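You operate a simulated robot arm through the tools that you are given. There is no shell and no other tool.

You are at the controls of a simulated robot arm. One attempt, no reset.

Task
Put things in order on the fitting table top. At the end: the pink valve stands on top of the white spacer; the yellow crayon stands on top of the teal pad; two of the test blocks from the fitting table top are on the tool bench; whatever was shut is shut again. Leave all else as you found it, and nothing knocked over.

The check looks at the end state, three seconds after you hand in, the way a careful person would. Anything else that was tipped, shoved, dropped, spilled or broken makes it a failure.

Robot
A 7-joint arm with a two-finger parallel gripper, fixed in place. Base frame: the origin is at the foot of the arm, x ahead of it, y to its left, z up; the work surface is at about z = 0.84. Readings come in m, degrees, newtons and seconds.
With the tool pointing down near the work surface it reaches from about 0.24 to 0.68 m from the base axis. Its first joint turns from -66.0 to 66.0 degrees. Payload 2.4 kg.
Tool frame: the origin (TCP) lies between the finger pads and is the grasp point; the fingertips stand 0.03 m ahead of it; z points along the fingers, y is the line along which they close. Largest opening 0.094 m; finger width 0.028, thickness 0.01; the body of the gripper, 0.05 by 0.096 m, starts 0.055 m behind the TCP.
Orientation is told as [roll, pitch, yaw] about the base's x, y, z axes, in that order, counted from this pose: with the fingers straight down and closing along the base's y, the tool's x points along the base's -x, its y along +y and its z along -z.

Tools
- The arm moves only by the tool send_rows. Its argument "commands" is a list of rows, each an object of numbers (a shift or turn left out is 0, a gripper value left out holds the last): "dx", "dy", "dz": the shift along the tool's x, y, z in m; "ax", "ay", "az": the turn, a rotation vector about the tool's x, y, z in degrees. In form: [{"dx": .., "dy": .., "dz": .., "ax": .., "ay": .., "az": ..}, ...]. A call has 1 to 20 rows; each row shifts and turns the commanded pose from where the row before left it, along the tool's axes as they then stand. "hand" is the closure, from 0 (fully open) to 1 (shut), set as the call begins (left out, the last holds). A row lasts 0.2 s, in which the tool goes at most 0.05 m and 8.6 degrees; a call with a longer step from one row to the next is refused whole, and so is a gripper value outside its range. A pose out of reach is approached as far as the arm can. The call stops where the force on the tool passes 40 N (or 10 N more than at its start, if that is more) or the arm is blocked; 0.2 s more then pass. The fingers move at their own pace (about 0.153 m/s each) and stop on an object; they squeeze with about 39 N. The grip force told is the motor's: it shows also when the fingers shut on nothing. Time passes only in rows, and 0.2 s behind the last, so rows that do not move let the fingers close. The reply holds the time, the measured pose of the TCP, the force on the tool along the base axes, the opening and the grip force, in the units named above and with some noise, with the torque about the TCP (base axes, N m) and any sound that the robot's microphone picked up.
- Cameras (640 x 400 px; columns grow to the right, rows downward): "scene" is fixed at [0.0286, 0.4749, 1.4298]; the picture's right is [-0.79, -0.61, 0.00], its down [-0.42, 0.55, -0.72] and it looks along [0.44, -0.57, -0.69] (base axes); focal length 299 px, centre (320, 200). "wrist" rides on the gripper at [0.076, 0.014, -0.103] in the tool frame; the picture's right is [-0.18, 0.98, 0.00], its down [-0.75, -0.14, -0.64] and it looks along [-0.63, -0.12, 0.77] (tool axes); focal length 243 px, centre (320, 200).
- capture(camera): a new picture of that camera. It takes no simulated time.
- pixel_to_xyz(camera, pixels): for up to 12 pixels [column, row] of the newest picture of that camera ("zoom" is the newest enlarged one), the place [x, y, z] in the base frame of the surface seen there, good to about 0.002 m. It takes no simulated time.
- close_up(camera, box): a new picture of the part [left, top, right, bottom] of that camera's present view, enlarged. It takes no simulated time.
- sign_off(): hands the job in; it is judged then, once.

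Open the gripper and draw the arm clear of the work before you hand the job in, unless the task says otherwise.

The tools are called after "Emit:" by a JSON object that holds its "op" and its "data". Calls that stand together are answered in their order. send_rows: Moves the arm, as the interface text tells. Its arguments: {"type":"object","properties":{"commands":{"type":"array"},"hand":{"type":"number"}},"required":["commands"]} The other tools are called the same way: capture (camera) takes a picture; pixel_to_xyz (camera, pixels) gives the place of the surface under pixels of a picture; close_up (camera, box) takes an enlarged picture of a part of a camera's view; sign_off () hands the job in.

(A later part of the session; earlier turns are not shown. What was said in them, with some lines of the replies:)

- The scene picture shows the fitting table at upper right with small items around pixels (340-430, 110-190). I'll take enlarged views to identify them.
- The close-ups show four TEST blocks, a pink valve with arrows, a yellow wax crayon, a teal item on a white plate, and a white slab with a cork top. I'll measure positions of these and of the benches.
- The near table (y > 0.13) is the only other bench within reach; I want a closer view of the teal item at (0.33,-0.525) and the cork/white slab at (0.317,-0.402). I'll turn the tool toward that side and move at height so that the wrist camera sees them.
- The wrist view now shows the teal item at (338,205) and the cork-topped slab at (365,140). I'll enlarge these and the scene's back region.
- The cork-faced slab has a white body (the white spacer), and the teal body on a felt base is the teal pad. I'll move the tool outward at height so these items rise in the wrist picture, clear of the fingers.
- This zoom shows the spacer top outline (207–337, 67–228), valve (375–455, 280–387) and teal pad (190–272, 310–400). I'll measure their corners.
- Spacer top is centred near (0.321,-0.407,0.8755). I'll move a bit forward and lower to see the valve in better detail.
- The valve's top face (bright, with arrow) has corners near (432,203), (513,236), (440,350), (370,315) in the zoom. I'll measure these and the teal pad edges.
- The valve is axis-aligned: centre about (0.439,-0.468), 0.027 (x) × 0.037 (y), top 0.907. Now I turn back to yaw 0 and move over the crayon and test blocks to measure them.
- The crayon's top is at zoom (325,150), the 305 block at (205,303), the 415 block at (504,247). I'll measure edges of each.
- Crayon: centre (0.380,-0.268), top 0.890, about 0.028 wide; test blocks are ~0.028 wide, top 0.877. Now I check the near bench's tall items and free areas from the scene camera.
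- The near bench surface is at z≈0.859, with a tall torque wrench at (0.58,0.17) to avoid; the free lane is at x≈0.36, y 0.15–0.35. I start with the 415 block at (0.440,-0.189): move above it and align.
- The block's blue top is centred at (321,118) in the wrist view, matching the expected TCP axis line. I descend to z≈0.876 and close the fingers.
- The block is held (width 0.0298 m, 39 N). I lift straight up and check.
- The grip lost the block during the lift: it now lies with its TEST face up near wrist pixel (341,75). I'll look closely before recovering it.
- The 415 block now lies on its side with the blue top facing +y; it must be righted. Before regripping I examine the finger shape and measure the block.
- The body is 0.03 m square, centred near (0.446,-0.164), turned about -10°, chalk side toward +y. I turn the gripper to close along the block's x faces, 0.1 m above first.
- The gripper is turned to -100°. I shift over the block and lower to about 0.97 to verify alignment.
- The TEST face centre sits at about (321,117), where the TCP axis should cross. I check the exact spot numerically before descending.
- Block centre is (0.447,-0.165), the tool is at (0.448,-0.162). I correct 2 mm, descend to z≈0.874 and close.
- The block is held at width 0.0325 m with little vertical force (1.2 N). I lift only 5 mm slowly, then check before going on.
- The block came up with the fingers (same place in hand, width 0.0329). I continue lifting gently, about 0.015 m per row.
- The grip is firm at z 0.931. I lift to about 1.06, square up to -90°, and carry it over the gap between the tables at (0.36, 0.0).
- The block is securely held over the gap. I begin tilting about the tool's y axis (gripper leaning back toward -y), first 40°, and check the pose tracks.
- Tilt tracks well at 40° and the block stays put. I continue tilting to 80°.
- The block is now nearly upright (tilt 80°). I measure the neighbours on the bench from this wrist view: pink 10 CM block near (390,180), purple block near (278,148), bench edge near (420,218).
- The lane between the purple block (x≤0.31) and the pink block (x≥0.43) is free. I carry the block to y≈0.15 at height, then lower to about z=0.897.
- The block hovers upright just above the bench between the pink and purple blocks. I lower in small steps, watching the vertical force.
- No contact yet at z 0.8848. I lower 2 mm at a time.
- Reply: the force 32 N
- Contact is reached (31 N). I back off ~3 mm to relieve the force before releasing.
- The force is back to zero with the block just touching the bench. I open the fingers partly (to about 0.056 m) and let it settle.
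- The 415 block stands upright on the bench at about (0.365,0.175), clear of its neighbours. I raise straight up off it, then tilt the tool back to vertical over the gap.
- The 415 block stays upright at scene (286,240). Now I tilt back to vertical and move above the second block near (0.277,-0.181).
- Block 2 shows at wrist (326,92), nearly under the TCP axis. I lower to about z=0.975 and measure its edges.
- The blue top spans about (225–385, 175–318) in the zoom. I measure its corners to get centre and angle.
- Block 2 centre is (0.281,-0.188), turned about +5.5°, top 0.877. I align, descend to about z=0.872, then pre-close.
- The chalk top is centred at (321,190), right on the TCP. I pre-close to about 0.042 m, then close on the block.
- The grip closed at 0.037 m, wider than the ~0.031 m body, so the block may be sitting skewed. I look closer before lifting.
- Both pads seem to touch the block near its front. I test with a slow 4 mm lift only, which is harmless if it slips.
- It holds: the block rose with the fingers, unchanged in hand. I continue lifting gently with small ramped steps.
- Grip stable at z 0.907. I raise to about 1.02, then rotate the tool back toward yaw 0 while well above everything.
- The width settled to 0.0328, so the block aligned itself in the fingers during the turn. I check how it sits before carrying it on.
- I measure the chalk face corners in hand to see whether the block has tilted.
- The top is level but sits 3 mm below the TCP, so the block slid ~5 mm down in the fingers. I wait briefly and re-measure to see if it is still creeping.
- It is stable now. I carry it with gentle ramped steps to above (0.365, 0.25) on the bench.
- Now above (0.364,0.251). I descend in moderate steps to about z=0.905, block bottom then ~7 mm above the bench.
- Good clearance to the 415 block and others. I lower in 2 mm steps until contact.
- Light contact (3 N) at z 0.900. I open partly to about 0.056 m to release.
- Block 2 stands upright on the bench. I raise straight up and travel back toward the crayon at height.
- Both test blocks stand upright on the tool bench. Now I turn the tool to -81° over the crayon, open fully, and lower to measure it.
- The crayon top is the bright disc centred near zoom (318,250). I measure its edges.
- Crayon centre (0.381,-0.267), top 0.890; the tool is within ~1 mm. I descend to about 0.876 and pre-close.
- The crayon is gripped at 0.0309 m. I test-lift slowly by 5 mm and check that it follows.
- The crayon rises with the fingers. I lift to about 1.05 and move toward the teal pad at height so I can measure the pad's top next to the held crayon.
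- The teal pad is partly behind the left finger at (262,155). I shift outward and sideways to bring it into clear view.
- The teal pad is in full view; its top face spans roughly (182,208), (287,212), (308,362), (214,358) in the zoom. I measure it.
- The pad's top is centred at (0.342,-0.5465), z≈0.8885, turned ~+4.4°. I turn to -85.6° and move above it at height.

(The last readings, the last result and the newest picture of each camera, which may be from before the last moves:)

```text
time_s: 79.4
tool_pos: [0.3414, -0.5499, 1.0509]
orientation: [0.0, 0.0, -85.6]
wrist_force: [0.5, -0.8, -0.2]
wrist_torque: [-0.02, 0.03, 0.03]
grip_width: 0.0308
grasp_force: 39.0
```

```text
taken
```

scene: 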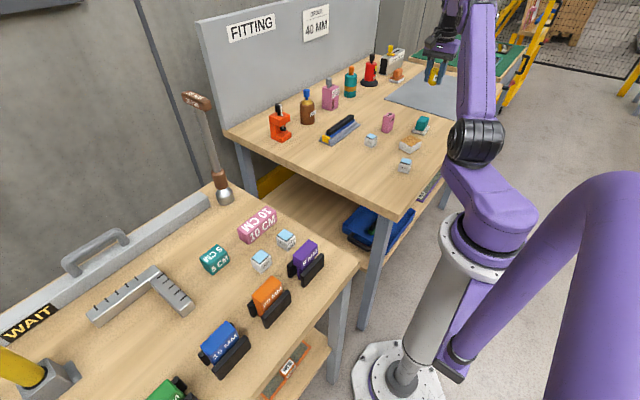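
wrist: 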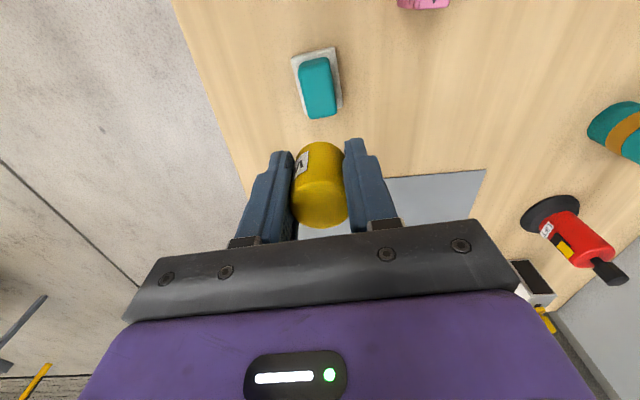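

The pad is visible ahead of the crayon at (318,88). I measure both the pad top and the held crayon from this view.

Emit:
{"op": "close_up", "data": {"camera": "wrist", "box": [270, 40, 380, 235]}}

Emit:
{"op": "close_up", "data": {"camera": "wrist", "box": [270, 35, 370, 130]}}

Emit:
{"op": "pixel_to_xyz", "data": {"camera": "wrist", "pixels": [[319, 205], [298, 205], [342, 202], [320, 187], [320, 222]]}}

```text
2.05 times, centred on (325, 138) of wrist
```

zoom: 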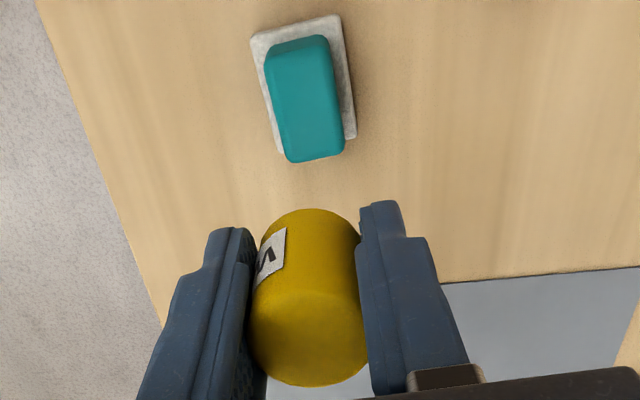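

```text
4.21 times, centred on (320, 82) of wrist
```

zoom: 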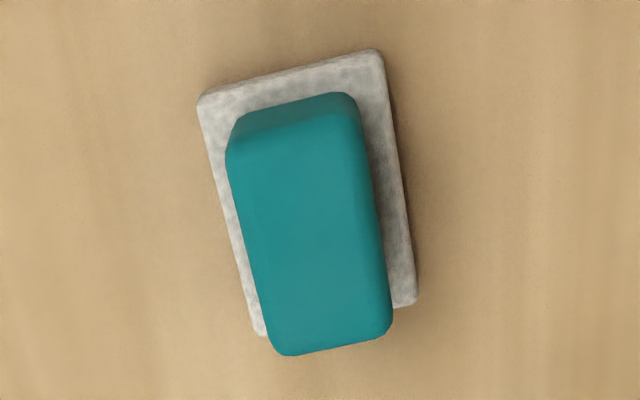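

```text
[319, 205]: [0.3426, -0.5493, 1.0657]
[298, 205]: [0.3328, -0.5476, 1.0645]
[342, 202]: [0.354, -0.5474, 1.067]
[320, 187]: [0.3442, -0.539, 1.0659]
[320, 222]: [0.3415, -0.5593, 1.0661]
```

The crayon is upright in hand, centre ≈ (0.343,-0.549), top 1.066. Now I measure the pad's top in the latest zoom.

Emit:
{"op": "pixel_to_xyz", "data": {"camera": "zoom", "pixels": [[240, 160], [350, 135], [380, 325], [285, 345], [310, 240], [240, 220], [248, 220], [364, 220], [372, 220], [295, 140], [335, 338], [300, 150]]}}

```text
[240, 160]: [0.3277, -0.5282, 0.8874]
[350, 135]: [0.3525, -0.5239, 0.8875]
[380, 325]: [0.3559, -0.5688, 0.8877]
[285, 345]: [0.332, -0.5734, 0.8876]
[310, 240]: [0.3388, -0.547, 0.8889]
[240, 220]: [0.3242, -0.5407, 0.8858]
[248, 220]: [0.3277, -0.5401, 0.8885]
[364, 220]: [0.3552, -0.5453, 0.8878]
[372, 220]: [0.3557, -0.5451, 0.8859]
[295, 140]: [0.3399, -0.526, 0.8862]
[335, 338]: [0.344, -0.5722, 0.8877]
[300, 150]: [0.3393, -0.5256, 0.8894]
```

The pad centre is (0.342,-0.548), so the crayon is within ~1 mm. I nudge 1 mm and descend to about 8 mm above contact.

Emit:
{"op": "send_rows", "data": {"commands": [{"dx": 0.001, "dy": -0.001, "dz": 0.01}, {"dz": 0.02}, {"dz": 0.025}, {"dz": 0.025}, {"dz": 0.02}, {"dz": 0.012}, {"dz": 0.007}, {}, {}]}}

Emit:
{"op": "capture", "data": {"camera": "wrist"}}

Emit:
{"op": "close_up", "data": {"camera": "scene", "box": [380, 70, 470, 150]}}

```text
time_s: 81.4
tool_pos: [0.3411, -0.5481, 0.9302]
orientation: [0.0, 0.0, -85.6]
wrist_force: [0.0, -0.3, -1.1]
wrist_torque: [-0.03, 0.01, 0.02]
grip_width: 0.0305
grasp_force: 39.1
```

```text
taken
```

wrist: 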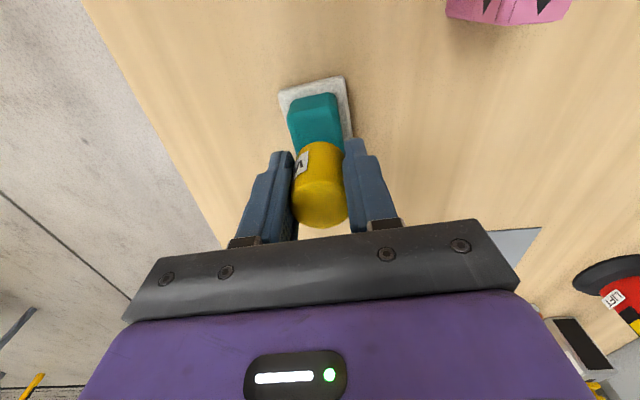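

```text
5.00 times, centred on (425, 110) of scene
```

zoom: 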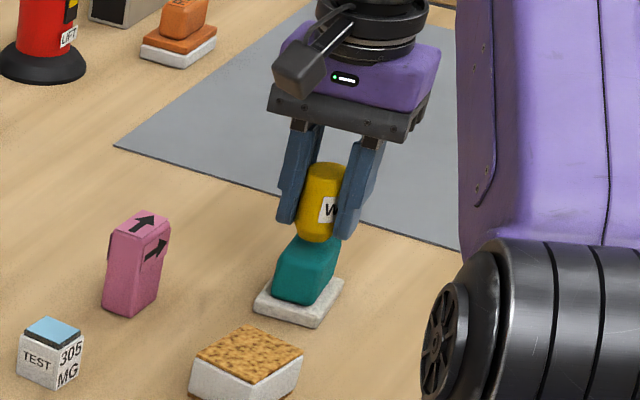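

The scene close-up shows the crayon poised over the teal pad's middle. I check lateral alignment in the wrist close-up.

Emit:
{"op": "close_up", "data": {"camera": "wrist", "box": [270, 70, 370, 240]}}

Emit:
{"op": "pixel_to_xyz", "data": {"camera": "wrist", "pixels": [[293, 125], [337, 118], [296, 140], [340, 132], [320, 150], [319, 205], [297, 205], [343, 203]]}}

```text
2.35 times, centred on (320, 155) of wrist
```

zoom: 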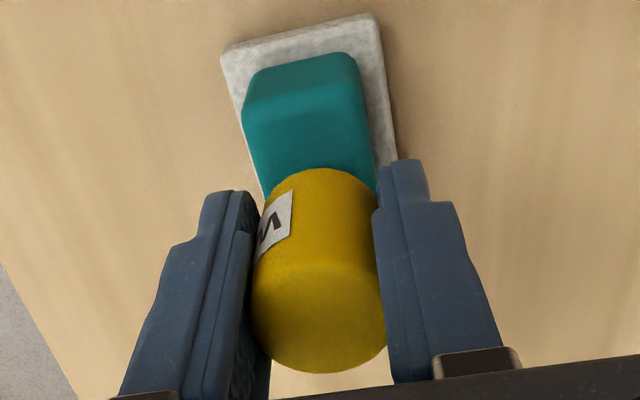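

```text
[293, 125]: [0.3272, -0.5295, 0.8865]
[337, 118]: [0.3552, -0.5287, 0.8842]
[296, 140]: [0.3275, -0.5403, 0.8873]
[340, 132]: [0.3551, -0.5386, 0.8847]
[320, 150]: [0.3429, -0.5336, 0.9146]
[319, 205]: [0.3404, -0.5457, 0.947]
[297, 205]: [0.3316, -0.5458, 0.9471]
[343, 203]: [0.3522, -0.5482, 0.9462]
```

Aligned: pad edges x 0.327–0.355, crayon centre x≈0.342. I lower the remaining ~8 mm in small steps.

Emit:
{"op": "send_rows", "data": {"commands": [{"dz": 0.002}, {"dz": 0.002}, {"dz": 0.001}, {}]}}

Emit:
{"op": "send_rows", "data": {"commands": [{"dz": 0.0012}, {}]}}

Emit:
{"op": "send_rows", "data": {"commands": [{"dz": 0.001}, {}]}}

```text
time_s: 82.4
tool_pos: [0.3402, -0.5471, 0.9278]
orientation: [0.0, -0.1, -85.6]
wrist_force: [0.7, -0.7, -0.2]
wrist_torque: [0.01, 0.01, 0.0]
grip_width: 0.0307
grasp_force: 38.9
```

```text
time_s: 83.0
tool_pos: [0.3412, -0.5466, 0.9265]
orientation: [0.0, 0.0, -85.6]
wrist_force: [0.7, -0.1, -0.2]
wrist_torque: [-0.02, -0.01, -0.01]
grip_width: 0.0305
grasp_force: 39.0
```

```text
time_s: 83.6
tool_pos: [0.3415, -0.5464, 0.9243]
orientation: [-0.1, 0.0, -85.6]
wrist_force: [-0.2, 0.6, 0.4]
wrist_torque: [-0.01, 0.03, -0.01]
grip_width: 0.0306
grasp_force: 39.5
```

No contact yet at z 0.9243. I go on in 1 mm steps, watching for the force to rise.

Emit:
{"op": "send_rows", "data": {"commands": [{"dz": 0.0008}, {}]}}

Emit:
{"op": "close_up", "data": {"camera": "scene", "box": [405, 90, 445, 140]}}

```text
time_s: 84.2
tool_pos: [0.3415, -0.5471, 0.9246]
orientation: [0.1, 0.1, -85.6]
wrist_force: [-0.4, 1.0, 3.5]
wrist_torque: [0.03, 0.01, -0.01]
grip_width: 0.0308
grasp_force: 38.8
```

```text
8.00 times, centred on (425, 115) of scene
```

zoom: 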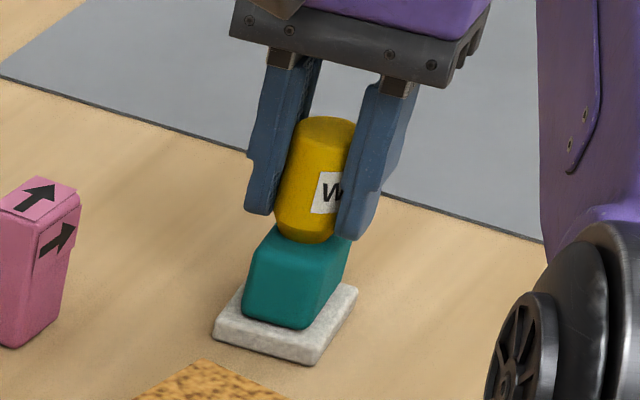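

Contact at 3.5 N, the crayon rests on the pad. I open the fingers gently to about 0.05 m.

Emit:
{"op": "send_rows", "data": {"commands": [{}, {}, {}], "hand": 0.45}}

Emit:
{"op": "close_up", "data": {"camera": "scene", "box": [405, 90, 445, 140]}}

Emit:
{"op": "capture", "data": {"camera": "wrist"}}

```text
time_s: 85.0
tool_pos: [0.3408, -0.5472, 0.9237]
orientation: [0.0, 0.0, -85.6]
wrist_force: [0.1, -0.1, 0.7]
wrist_torque: [0.01, 0.0, 0.01]
grip_width: 0.0517
grasp_force: 0.0
```

```text
8.00 times, centred on (425, 115) of scene
```

zoom: 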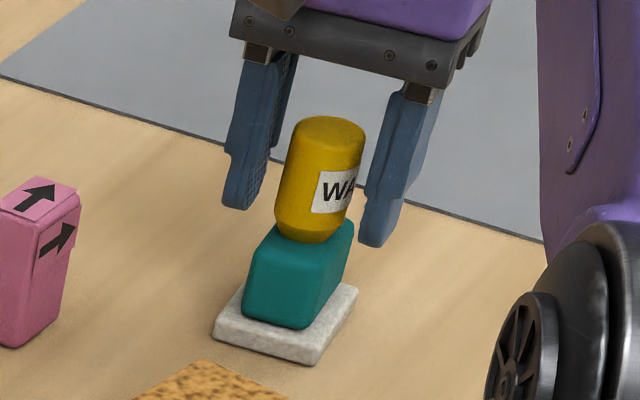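

```text
taken
```

wrist: 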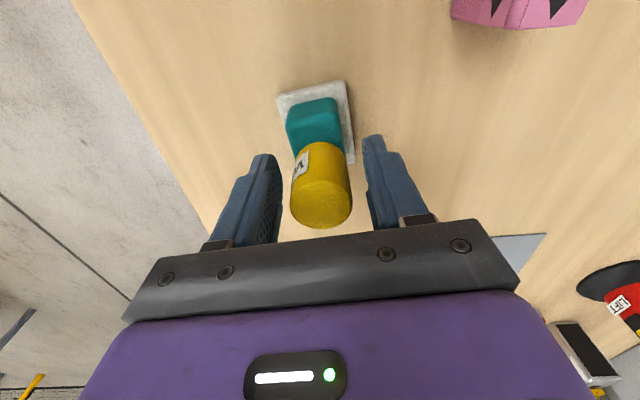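

The crayon stands free and upright on the pad (its lean in the picture matches the perspective there). I rise straight up, then confirm.

Emit:
{"op": "send_rows", "data": {"commands": [{"dz": -0.01}, {"dz": -0.02}, {"dz": -0.03}, {"dz": -0.04}, {"dz": -0.03}, {}]}}

Emit:
{"op": "close_up", "data": {"camera": "scene", "box": [370, 85, 450, 165]}}

Emit:
{"op": "capture", "data": {"camera": "wrist"}}

```text
time_s: 86.4
tool_pos: [0.3402, -0.5471, 1.055]
orientation: [-0.1, 0.0, -85.5]
wrist_force: [0.0, 0.2, 0.2]
wrist_torque: [0.01, 0.01, -0.02]
grip_width: 0.0518
grasp_force: 0.0
```

```text
5.00 times, centred on (410, 125) of scene
```

zoom: 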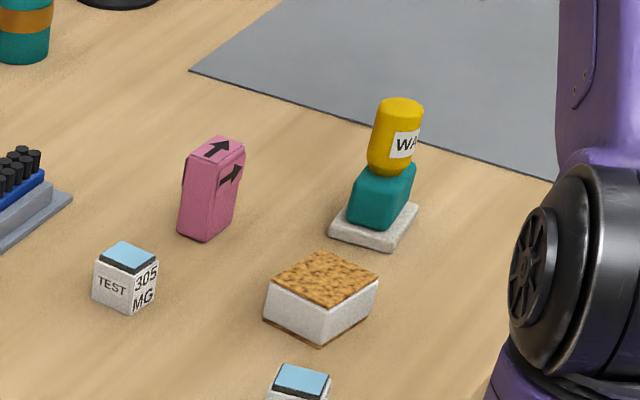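

```text
taken
```

wrist: 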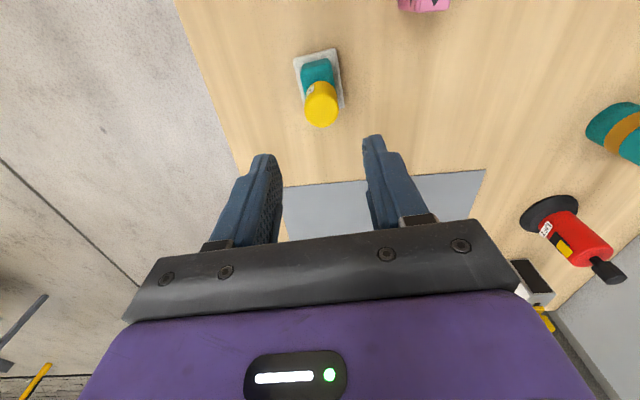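

The crayon stands on the teal pad. Next the valve: I move above (0.439,-0.468), square to -90°, open, and lower to measure it.

Emit:
{"op": "send_rows", "data": {"commands": [{"az": 4.5}, {"dx": 0.026, "dy": 0.033}, {"dx": 0.026, "dy": 0.033}, {"dx": 0.027, "dy": 0.033}, {"dz": 0.03}, {"dz": 0.03}, {}, {}], "hand": 0}}

Emit:
{"op": "capture", "data": {"camera": "wrist"}}

Emit:
{"op": "close_up", "data": {"camera": "wrist", "box": [260, 70, 380, 170]}}

```text
time_s: 88.2
tool_pos: [0.4397, -0.4666, 0.9939]
orientation: [0.0, 0.0, -90.2]
wrist_force: [0.6, -1.0, 0.9]
wrist_torque: [0.03, -0.02, -0.02]
grip_width: 0.0939
grasp_force: 0.1
```

```text
taken
```

wrist: 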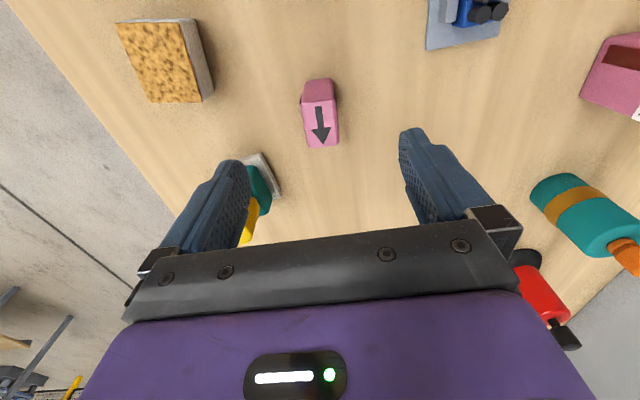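

```text
4.00 times, centred on (320, 120) of wrist
```

zoom: 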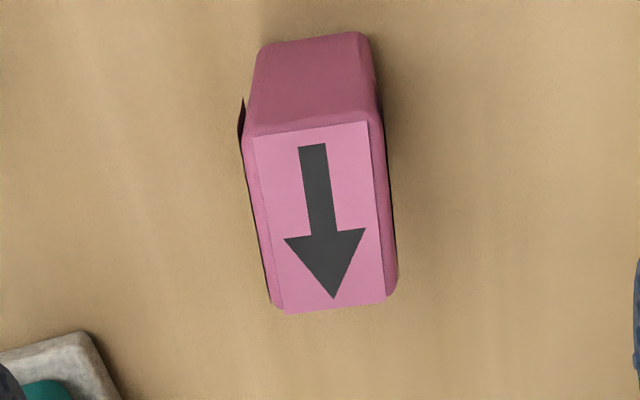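

The valve's top face spans about (247–395, 128–308) in the zoom. I measure its corners.

Emit:
{"op": "pixel_to_xyz", "data": {"camera": "zoom", "pixels": [[250, 140], [375, 128], [390, 290], [275, 300], [320, 210], [253, 200], [386, 200], [262, 55], [365, 42], [312, 130], [335, 303], [241, 115]]}}

```text
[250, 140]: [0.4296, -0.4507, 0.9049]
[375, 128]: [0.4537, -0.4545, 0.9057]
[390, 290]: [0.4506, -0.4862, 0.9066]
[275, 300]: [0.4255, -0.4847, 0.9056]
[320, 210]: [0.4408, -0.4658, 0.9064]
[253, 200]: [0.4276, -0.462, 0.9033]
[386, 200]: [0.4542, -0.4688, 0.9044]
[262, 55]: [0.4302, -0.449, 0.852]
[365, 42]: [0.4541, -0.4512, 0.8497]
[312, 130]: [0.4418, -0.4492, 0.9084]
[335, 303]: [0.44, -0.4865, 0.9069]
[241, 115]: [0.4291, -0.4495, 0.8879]
```

The valve centre is (0.440,-0.4685), turned about -3.5°, top 0.907. I align, descend to about 0.877, and pre-close.

Emit:
{"op": "send_rows", "data": {"commands": [{"dx": -0.002, "az": 3.3}, {"dz": 0.035}, {"dz": 0.035}, {"dz": 0.025}, {"dz": 0.015}, {"dz": 0.007}, {}, {}]}}

Emit:
{"op": "send_rows", "data": {"commands": [{}, {}], "hand": 0.55}}

Emit:
{"op": "capture", "data": {"camera": "wrist"}}

Emit:
{"op": "close_up", "data": {"camera": "scene", "box": [355, 80, 440, 160]}}

```text
time_s: 90.0
tool_pos: [0.439, -0.4709, 0.8746]
orientation: [-0.1, 0.1, -93.4]
wrist_force: [-0.4, 0.2, -0.1]
wrist_torque: [-0.03, 0.03, 0.03]
grip_width: 0.0938
grasp_force: 0.2
```

```text
time_s: 90.6
tool_pos: [0.4395, -0.4694, 0.8751]
orientation: [0.0, 0.0, -93.5]
wrist_force: [0.1, -0.4, -1.2]
wrist_torque: [0.01, 0.01, 0.0]
grip_width: 0.0425
grasp_force: 0.1
```

```text
taken
```

wrist: 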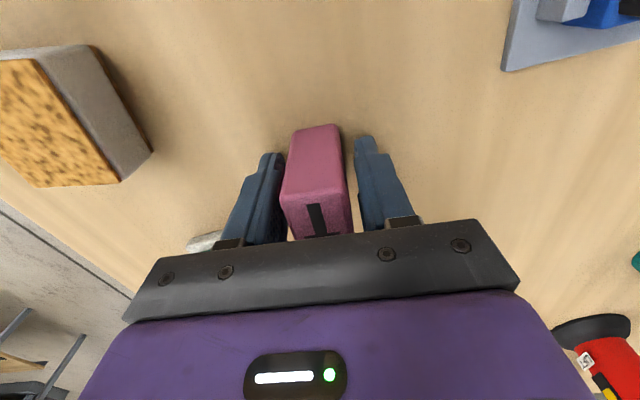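

```text
5.00 times, centred on (398, 120) of scene
```

zoom: 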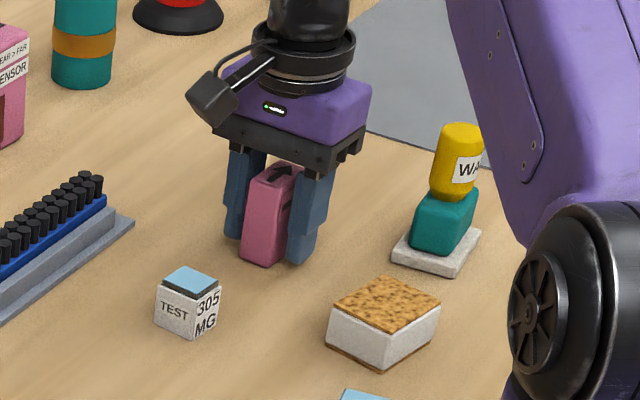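

The fingers straddle the valve evenly with clear space around. I close fully and test-lift slowly.

Emit:
{"op": "send_rows", "data": {"commands": [{}, {}, {}], "hand": 1}}

Emit:
{"op": "send_rows", "data": {"commands": [{"dz": -0.0015}, {"dz": -0.0015}, {"dz": -0.002}, {}]}}

Emit:
{"op": "capture", "data": {"camera": "wrist"}}

Emit:
{"op": "close_up", "data": {"camera": "scene", "box": [355, 80, 440, 160]}}

```text
time_s: 91.4
tool_pos: [0.4389, -0.4706, 0.8749]
orientation: [0.0, 0.0, -93.5]
wrist_force: [1.2, 0.1, 0.0]
wrist_torque: [0.0, 0.02, 0.01]
grip_width: 0.032
grasp_force: 38.9
```

```text
time_s: 92.4
tool_pos: [0.4415, -0.4694, 0.8819]
orientation: [0.1, 0.0, -93.4]
wrist_force: [-0.2, 0.0, -2.4]
wrist_torque: [0.01, 0.0, 0.02]
grip_width: 0.0319
grasp_force: 38.7
```

```text
taken
```

wrist: 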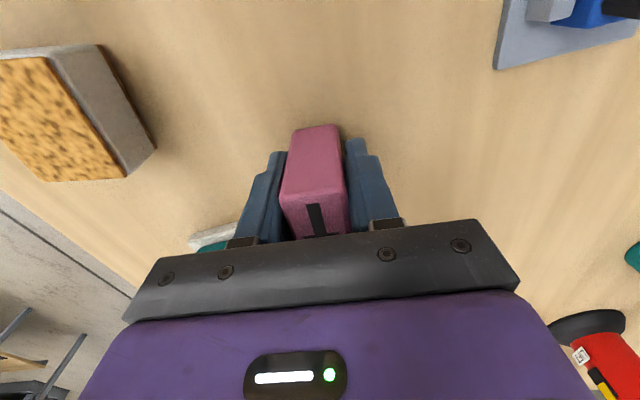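

```text
5.00 times, centred on (398, 120) of scene
```

zoom: 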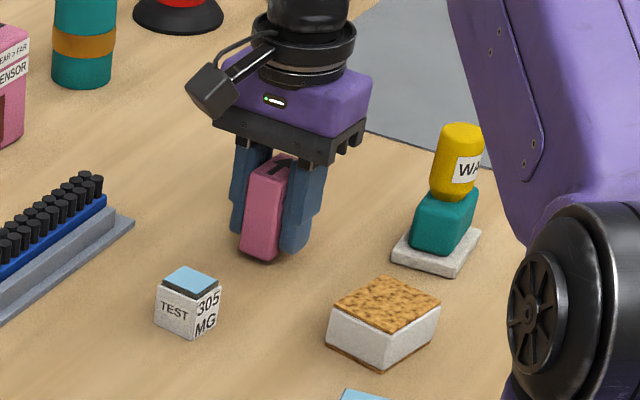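

The valve lifts cleanly (−2.4 N weight). I raise it to about 1.03 and carry it near the spacer, keeping the spacer in the wrist view for measurement.

Emit:
{"op": "send_rows", "data": {"commands": [{"dz": -0.006}, {"dz": -0.015}, {"dz": -0.025}, {"dz": -0.03}, {"dz": -0.03}, {"dz": -0.025}, {"dz": -0.015}, {"dx": 0.0012, "dy": -0.012}, {"dx": 0.0022, "dy": -0.022}, {"dx": 0.0025, "dy": -0.025}, {"dx": 0.0025, "dy": -0.025}, {"dx": 0.0022, "dy": -0.022}, {"dx": 0.0016, "dy": -0.014}, {"az": 4}, {"az": 4}, {}, {}]}}

Emit:
{"op": "capture", "data": {"camera": "wrist"}}

Emit:
{"op": "close_up", "data": {"camera": "wrist", "box": [270, 0, 390, 100]}}

```text
time_s: 96.0
tool_pos: [0.3199, -0.4515, 1.0269]
orientation: [0.0, 0.0, -101.4]
wrist_force: [-0.7, 0.6, -1.0]
wrist_torque: [-0.02, 0.0, 0.05]
grip_width: 0.0318
grasp_force: 39.1
```

```text
taken
```

wrist: 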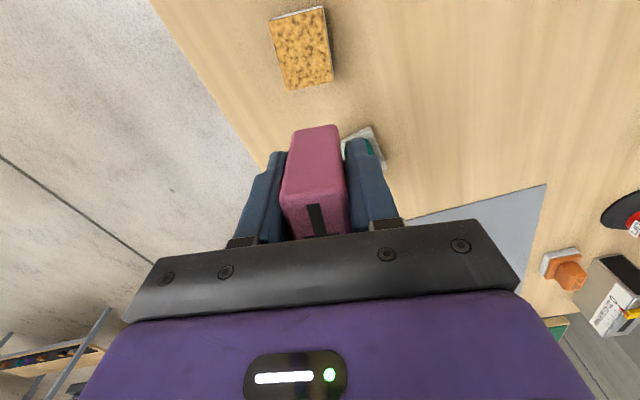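

```text
4.00 times, centred on (330, 50) of wrist
```

zoom: 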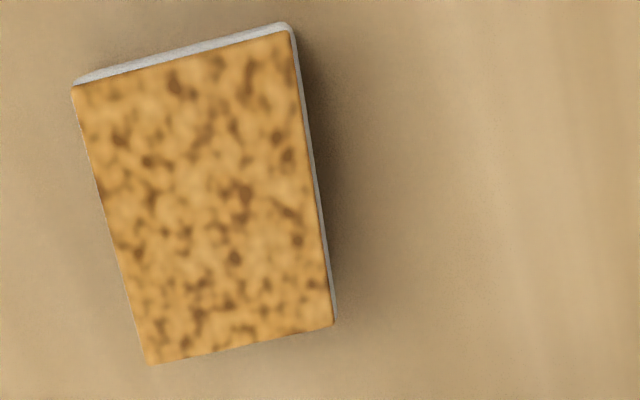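

The spacer's cork top is fully visible with corners near (78,92), (287,36), (330,320), (150,360) in the zoom. I measure these and the valve in hand.

Emit:
{"op": "pixel_to_xyz", "data": {"camera": "zoom", "pixels": [[80, 96], [285, 40], [327, 318], [153, 357], [205, 200], [100, 200], [308, 180], [180, 68], [240, 338]]}}

Emit:
{"op": "pixel_to_xyz", "data": {"camera": "wrist", "pixels": [[315, 200], [300, 135], [335, 130], [285, 195], [345, 185], [318, 160], [300, 225], [340, 225], [320, 185]]}}

```text
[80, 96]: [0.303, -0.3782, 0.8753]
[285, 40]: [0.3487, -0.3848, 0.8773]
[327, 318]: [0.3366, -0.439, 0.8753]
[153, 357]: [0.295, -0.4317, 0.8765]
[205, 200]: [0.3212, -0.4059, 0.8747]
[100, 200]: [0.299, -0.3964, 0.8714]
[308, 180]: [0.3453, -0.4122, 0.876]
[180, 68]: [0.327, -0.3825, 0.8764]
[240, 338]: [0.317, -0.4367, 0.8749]
```

```text
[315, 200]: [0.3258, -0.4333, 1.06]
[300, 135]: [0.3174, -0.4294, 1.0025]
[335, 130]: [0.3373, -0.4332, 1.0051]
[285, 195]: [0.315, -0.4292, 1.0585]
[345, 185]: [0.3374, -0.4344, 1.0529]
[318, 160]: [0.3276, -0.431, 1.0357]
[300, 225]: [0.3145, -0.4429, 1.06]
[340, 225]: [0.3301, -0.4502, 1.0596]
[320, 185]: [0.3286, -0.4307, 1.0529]
```

Spacer top centre is (0.321,-0.408), z 0.8757, 0.046×0.055, yaw about -10°; valve centre in hand ≈ (0.323,-0.450). I shift over the spacer, then check.

Emit:
{"op": "send_rows", "data": {"commands": [{"dx": 0.01, "dy": -0.0023}, {"dx": 0.016, "dy": -0.0037}, {"dx": 0.0145, "dy": -0.0032}, {}, {"dz": 0.01}, {"dz": 0.02}, {"dz": 0.025}, {"dz": 0.02}, {"dz": 0.01}, {}, {}]}}

Emit:
{"op": "capture", "data": {"camera": "wrist"}}

Emit:
{"op": "close_up", "data": {"camera": "scene", "box": [370, 90, 450, 170]}}

```text
time_s: 98.4
tool_pos: [0.3197, -0.41, 0.9417]
orientation: [0.0, -0.1, -101.4]
wrist_force: [0.6, -0.7, -1.2]
wrist_torque: [0.01, 0.03, -0.01]
grip_width: 0.0318
grasp_force: 39.2
```

```text
taken
```

wrist: 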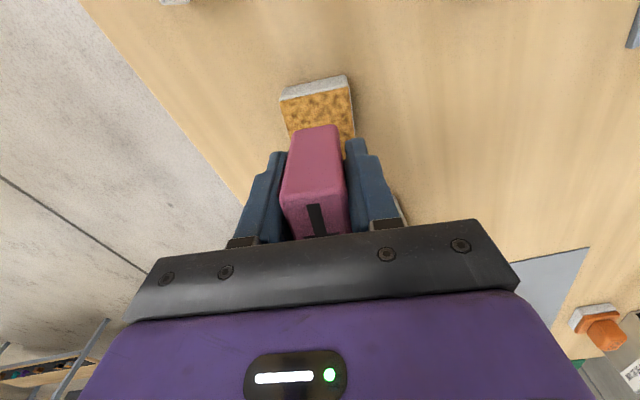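

```text
5.00 times, centred on (410, 130) of scene
```

zoom: 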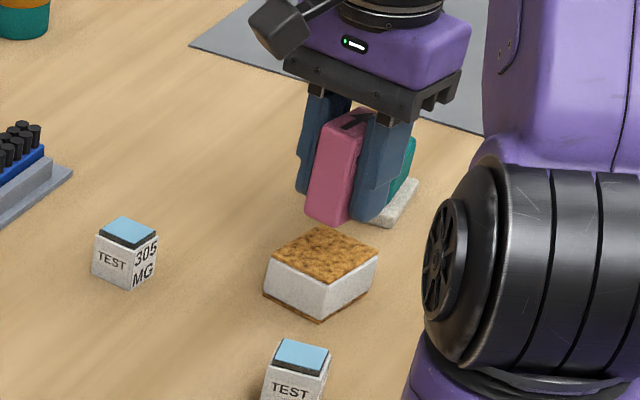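

The valve is now about 3 cm above the spacer. I measure valve and spacer edges in this view to confirm centring.

Emit:
{"op": "close_up", "data": {"camera": "wrist", "box": [260, 60, 380, 250]}}

Emit:
{"op": "pixel_to_xyz", "data": {"camera": "wrist", "pixels": [[284, 102], [350, 92], [290, 125], [352, 115], [300, 132], [336, 127], [292, 160], [342, 155], [282, 98], [347, 84]]}}

```text
2.11 times, centred on (320, 155) of wrist
```

zoom: 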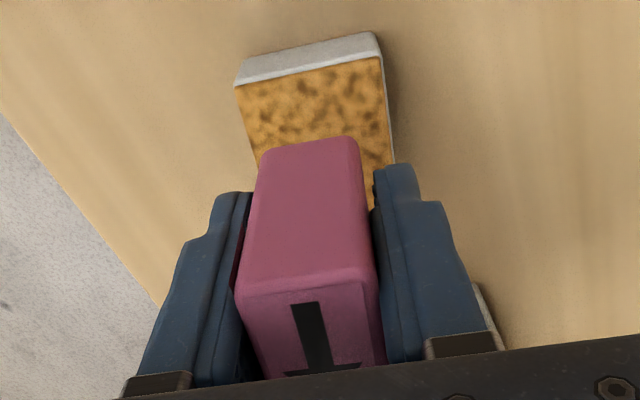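

```text
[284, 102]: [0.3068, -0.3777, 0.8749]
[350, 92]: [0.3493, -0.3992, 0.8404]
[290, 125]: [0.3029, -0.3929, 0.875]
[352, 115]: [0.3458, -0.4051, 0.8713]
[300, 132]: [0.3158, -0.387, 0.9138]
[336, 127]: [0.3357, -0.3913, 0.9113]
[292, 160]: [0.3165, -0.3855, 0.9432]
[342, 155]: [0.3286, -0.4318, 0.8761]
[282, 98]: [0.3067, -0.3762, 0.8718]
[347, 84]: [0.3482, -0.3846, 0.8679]
```

The valve centre (0.322,-0.407) matches the spacer centre (0.321,-0.408). I lower to about 7 mm above contact, then step down.

Emit:
{"op": "send_rows", "data": {"commands": [{"dz": 0.008}, {"dz": 0.01}, {"dz": 0.006}, {}, {}]}}

Emit:
{"op": "send_rows", "data": {"commands": [{"dz": 0.002}, {"dz": 0.002}, {}]}}

Emit:
{"op": "send_rows", "data": {"commands": [{"dz": 0.001}, {}]}}

```text
time_s: 99.6
tool_pos: [0.3203, -0.4094, 0.9168]
orientation: [0.1, 0.0, -101.5]
wrist_force: [-0.3, -0.2, -1.2]
wrist_torque: [-0.01, 0.01, 0.0]
grip_width: 0.032
grasp_force: 38.8
```

```text
time_s: 100.4
tool_pos: [0.3189, -0.4095, 0.914]
orientation: [0.0, 0.0, -101.4]
wrist_force: [0.0, 0.7, -1.4]
wrist_torque: [-0.04, 0.04, 0.02]
grip_width: 0.0318
grasp_force: 38.7
```

```text
time_s: 101.0
tool_pos: [0.3196, -0.4096, 0.9133]
orientation: [0.0, -0.1, -101.4]
wrist_force: [-0.3, 0.0, -1.3]
wrist_torque: [0.04, -0.04, 0.01]
grip_width: 0.0318
grasp_force: 39.2
```

Still free (−1.3 N is the valve's weight). I continue in 1 mm steps.

Emit:
{"op": "send_rows", "data": {"commands": [{"dz": 0.001}, {}]}}

Emit:
{"op": "send_rows", "data": {"commands": [{"dz": 0.0008}, {}]}}

Emit:
{"op": "close_up", "data": {"camera": "scene", "box": [385, 100, 435, 160]}}

```text
time_s: 101.6
tool_pos: [0.3198, -0.4096, 0.9119]
orientation: [0.0, -0.1, -101.5]
wrist_force: [0.3, -0.7, -0.7]
wrist_torque: [-0.02, 0.0, 0.01]
grip_width: 0.0317
grasp_force: 39.2
```

```text
time_s: 102.2
tool_pos: [0.3186, -0.4093, 0.9112]
orientation: [0.0, 0.1, -101.4]
wrist_force: [0.5, 1.0, -1.2]
wrist_torque: [-0.01, 0.0, -0.03]
grip_width: 0.0319
grasp_force: 39.0
```

```text
6.67 times, centred on (410, 130) of scene
```

zoom: 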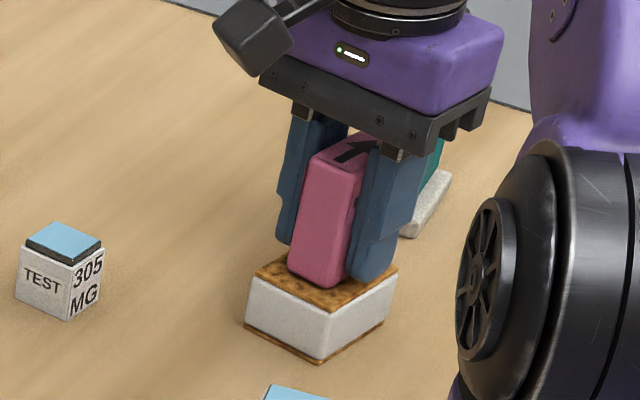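

The valve base looks just above the cork. I step down a little further until the force turns positive.

Emit:
{"op": "send_rows", "data": {"commands": [{"dz": 0.0008}, {}]}}

Emit:
{"op": "send_rows", "data": {"commands": [{"dz": 0.0006}, {}]}}

```text
time_s: 102.8
tool_pos: [0.319, -0.4078, 0.9113]
orientation: [0.0, 0.0, -101.4]
wrist_force: [0.0, -0.2, -1.3]
wrist_torque: [-0.02, 0.04, 0.04]
grip_width: 0.032
grasp_force: 39.4
```

```text
time_s: 103.4
tool_pos: [0.3198, -0.4099, 0.9098]
orientation: [0.0, 0.0, -101.4]
wrist_force: [-1.4, 1.0, 5.0]
wrist_torque: [0.06, 0.06, -0.03]
grip_width: 0.0318
grasp_force: 38.9
```

Contact at 5 N: the valve rests on the spacer. I open the fingers to about 0.052 m.

Emit:
{"op": "send_rows", "data": {"commands": [{}, {}, {}], "hand": 0.45}}

Emit:
{"op": "close_up", "data": {"camera": "scene", "box": [385, 100, 435, 160]}}

Emit:
{"op": "capture", "data": {"camera": "wrist"}}

```text
time_s: 104.2
tool_pos: [0.3205, -0.4083, 0.9098]
orientation: [0.0, 0.0, -101.3]
wrist_force: [-0.8, 0.7, 0.0]
wrist_torque: [-0.04, 0.03, -0.01]
grip_width: 0.0516
grasp_force: 0.0
```

```text
6.67 times, centred on (410, 130) of scene
```

zoom: 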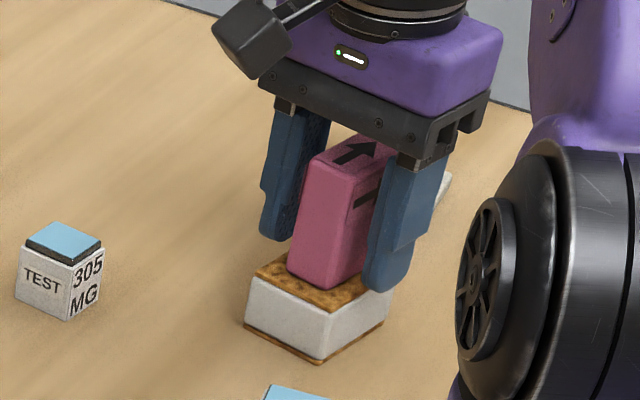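

```text
taken
```

wrist: 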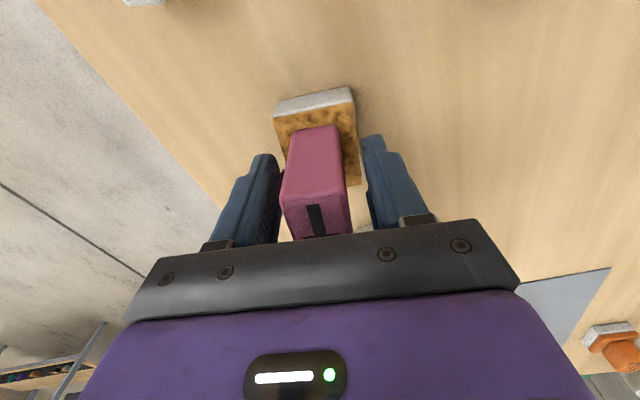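

The valve stands on the spacer, fingers free on both sides. I rise straight up slowly, then check everything.

Emit:
{"op": "send_rows", "data": {"commands": [{"dz": -0.005}, {"dz": -0.015}, {"dz": -0.03}, {"dz": -0.04}, {"dz": -0.04}, {"dz": -0.03}, {}, {}]}}

Emit:
{"op": "capture", "data": {"camera": "scene"}}

Emit:
{"op": "close_up", "data": {"camera": "scene", "box": [340, 90, 460, 180]}}

Emit:
{"op": "capture", "data": {"camera": "wrist"}}

```text
time_s: 106.0
tool_pos: [0.3189, -0.41, 1.0704]
orientation: [0.0, 0.0, -101.4]
wrist_force: [-0.2, -0.1, 0.4]
wrist_torque: [-0.02, 0.02, 0.0]
grip_width: 0.0516
grasp_force: 0.1
```

```text
taken
```

scene: 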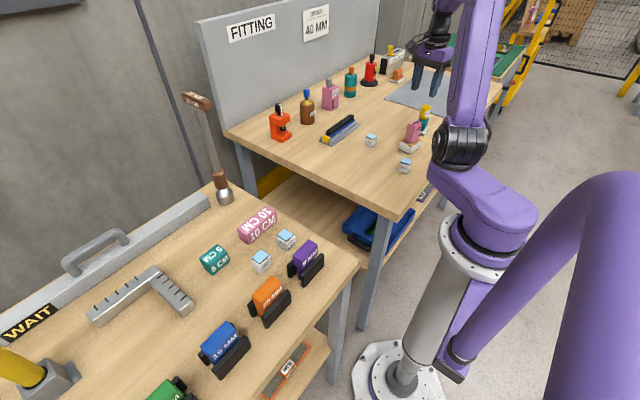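

```text
4.44 times, centred on (400, 135) of scene
```

zoom: 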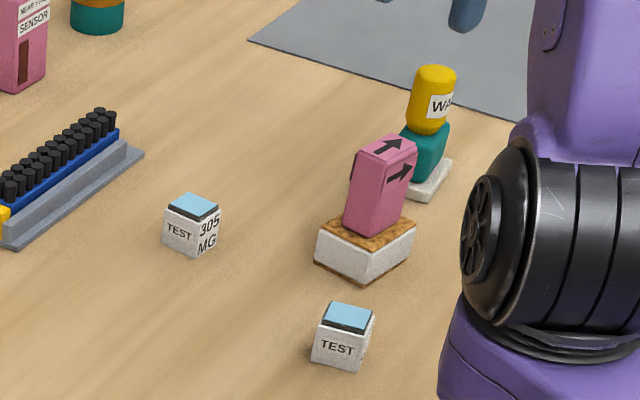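

```text
taken
```

wrist: 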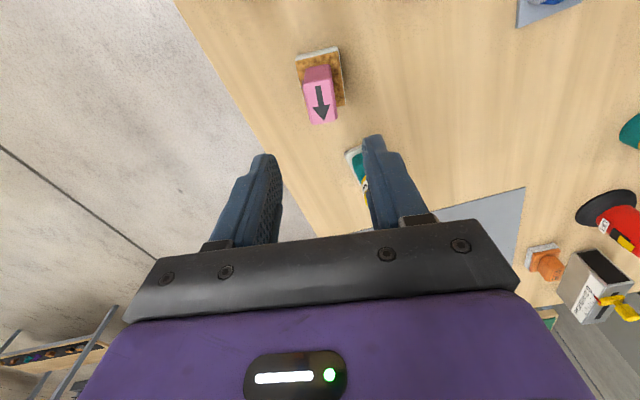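

Valve on spacer and crayon on teal pad both stand upright; the remaining blocks are untouched. I raise, open fully, and withdraw the arm to near its starting pose.

Emit:
{"op": "send_rows", "data": {"commands": [{"dz": -0.03}, {"dz": -0.03}, {"az": -8.45}, {"az": -8.45}, {"az": -8.45}, {"az": -8.45}, {"az": -8.45}, {"az": -8.45}, {"az": -8.45}, {"az": -8.45}, {"az": -8.45}, {"az": -8.45}, {"az": -8.45}, {"az": -8.45}, {"dx": -0.013, "dy": 0.046}, {"dx": -0.013, "dy": 0.046}, {"dx": -0.013, "dy": 0.046}, {"dx": -0.013, "dy": 0.046}, {}], "hand": 0}}

Emit:
{"op": "capture", "data": {"camera": "scene"}}

Emit:
{"op": "capture", "data": {"camera": "wrist"}}

Emit:
{"op": "close_up", "data": {"camera": "scene", "box": [340, 90, 460, 180]}}

Emit:
{"op": "close_up", "data": {"camera": "scene", "box": [190, 170, 370, 310]}}

```text
time_s: 110.0
tool_pos: [0.3711, -0.2238, 1.1314]
orientation: [0.1, 0.0, 0.1]
wrist_force: [0.5, -0.5, -0.6]
wrist_torque: [-0.01, -0.04, 0.01]
grip_width: 0.0942
grasp_force: 0.1
```

```text
taken
```

scene: 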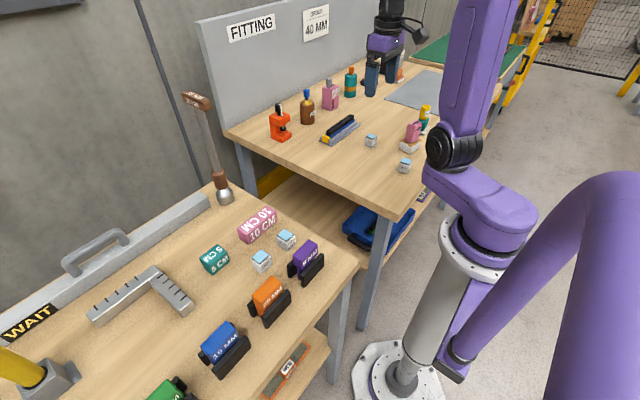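

```text
taken
```

wrist: 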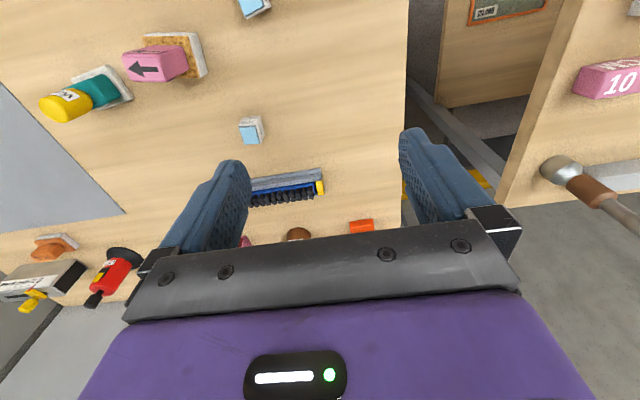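

```text
4.44 times, centred on (400, 135) of scene
```

zoom: 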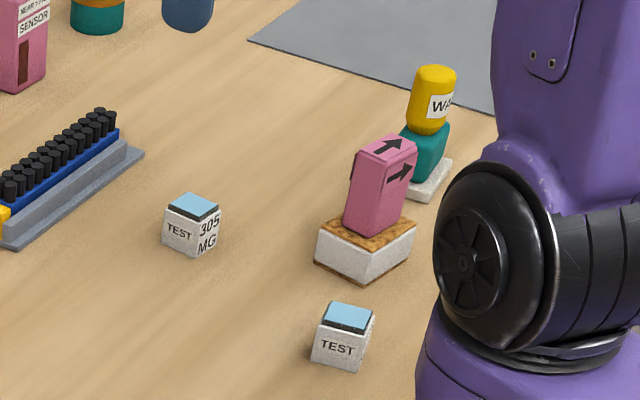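

```text
2.86 times, centred on (280, 240) of scene
```

zoom: 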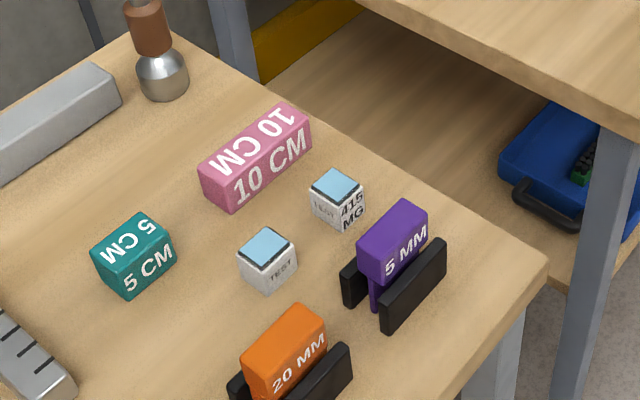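

The final views show the pink valve upright on the white spacer, the yellow crayon upright on the teal pad, and two test blocks upright on the tool bench. Nothing that was shut got opened, the gripper is open and the arm is clear. The 415 block did slip and tip during its first lift, but I set it upright again; I hand in now.

Emit:
{"op": "sign_off", "data": {}}

```text
The job is handed in.
```

I've handed the job in with everything in place, but I dropped one test block along the way. The last pictures before hand-in show:

- **Pink valve:** it stands upright on the white spacer. I took the white block with cork faces to be the spacer.
- **Yellow crayon:** it stands upright on the teal pad.
- **Test blocks:** two stand upright on the tool bench, the 415 MG block and one whose label I didn't read. The other two are still on the fitting table where they were. I took the near bench to be the tool bench. It carries no sign, but it's the only other bench the arm can reach.
- **Anything shut:** I opened nothing, so there was nothing to shut again.
- **Arm:** the gripper is open and the arm is back near its starting pose, clear of the work.

**The drop:** the 415 MG block slipped out of the gripper on its first lift and landed on its side on the fitting table. I picked it up again, turned it upright and put it on the bench. I saw no damage to it, and nothing else looked disturbed.
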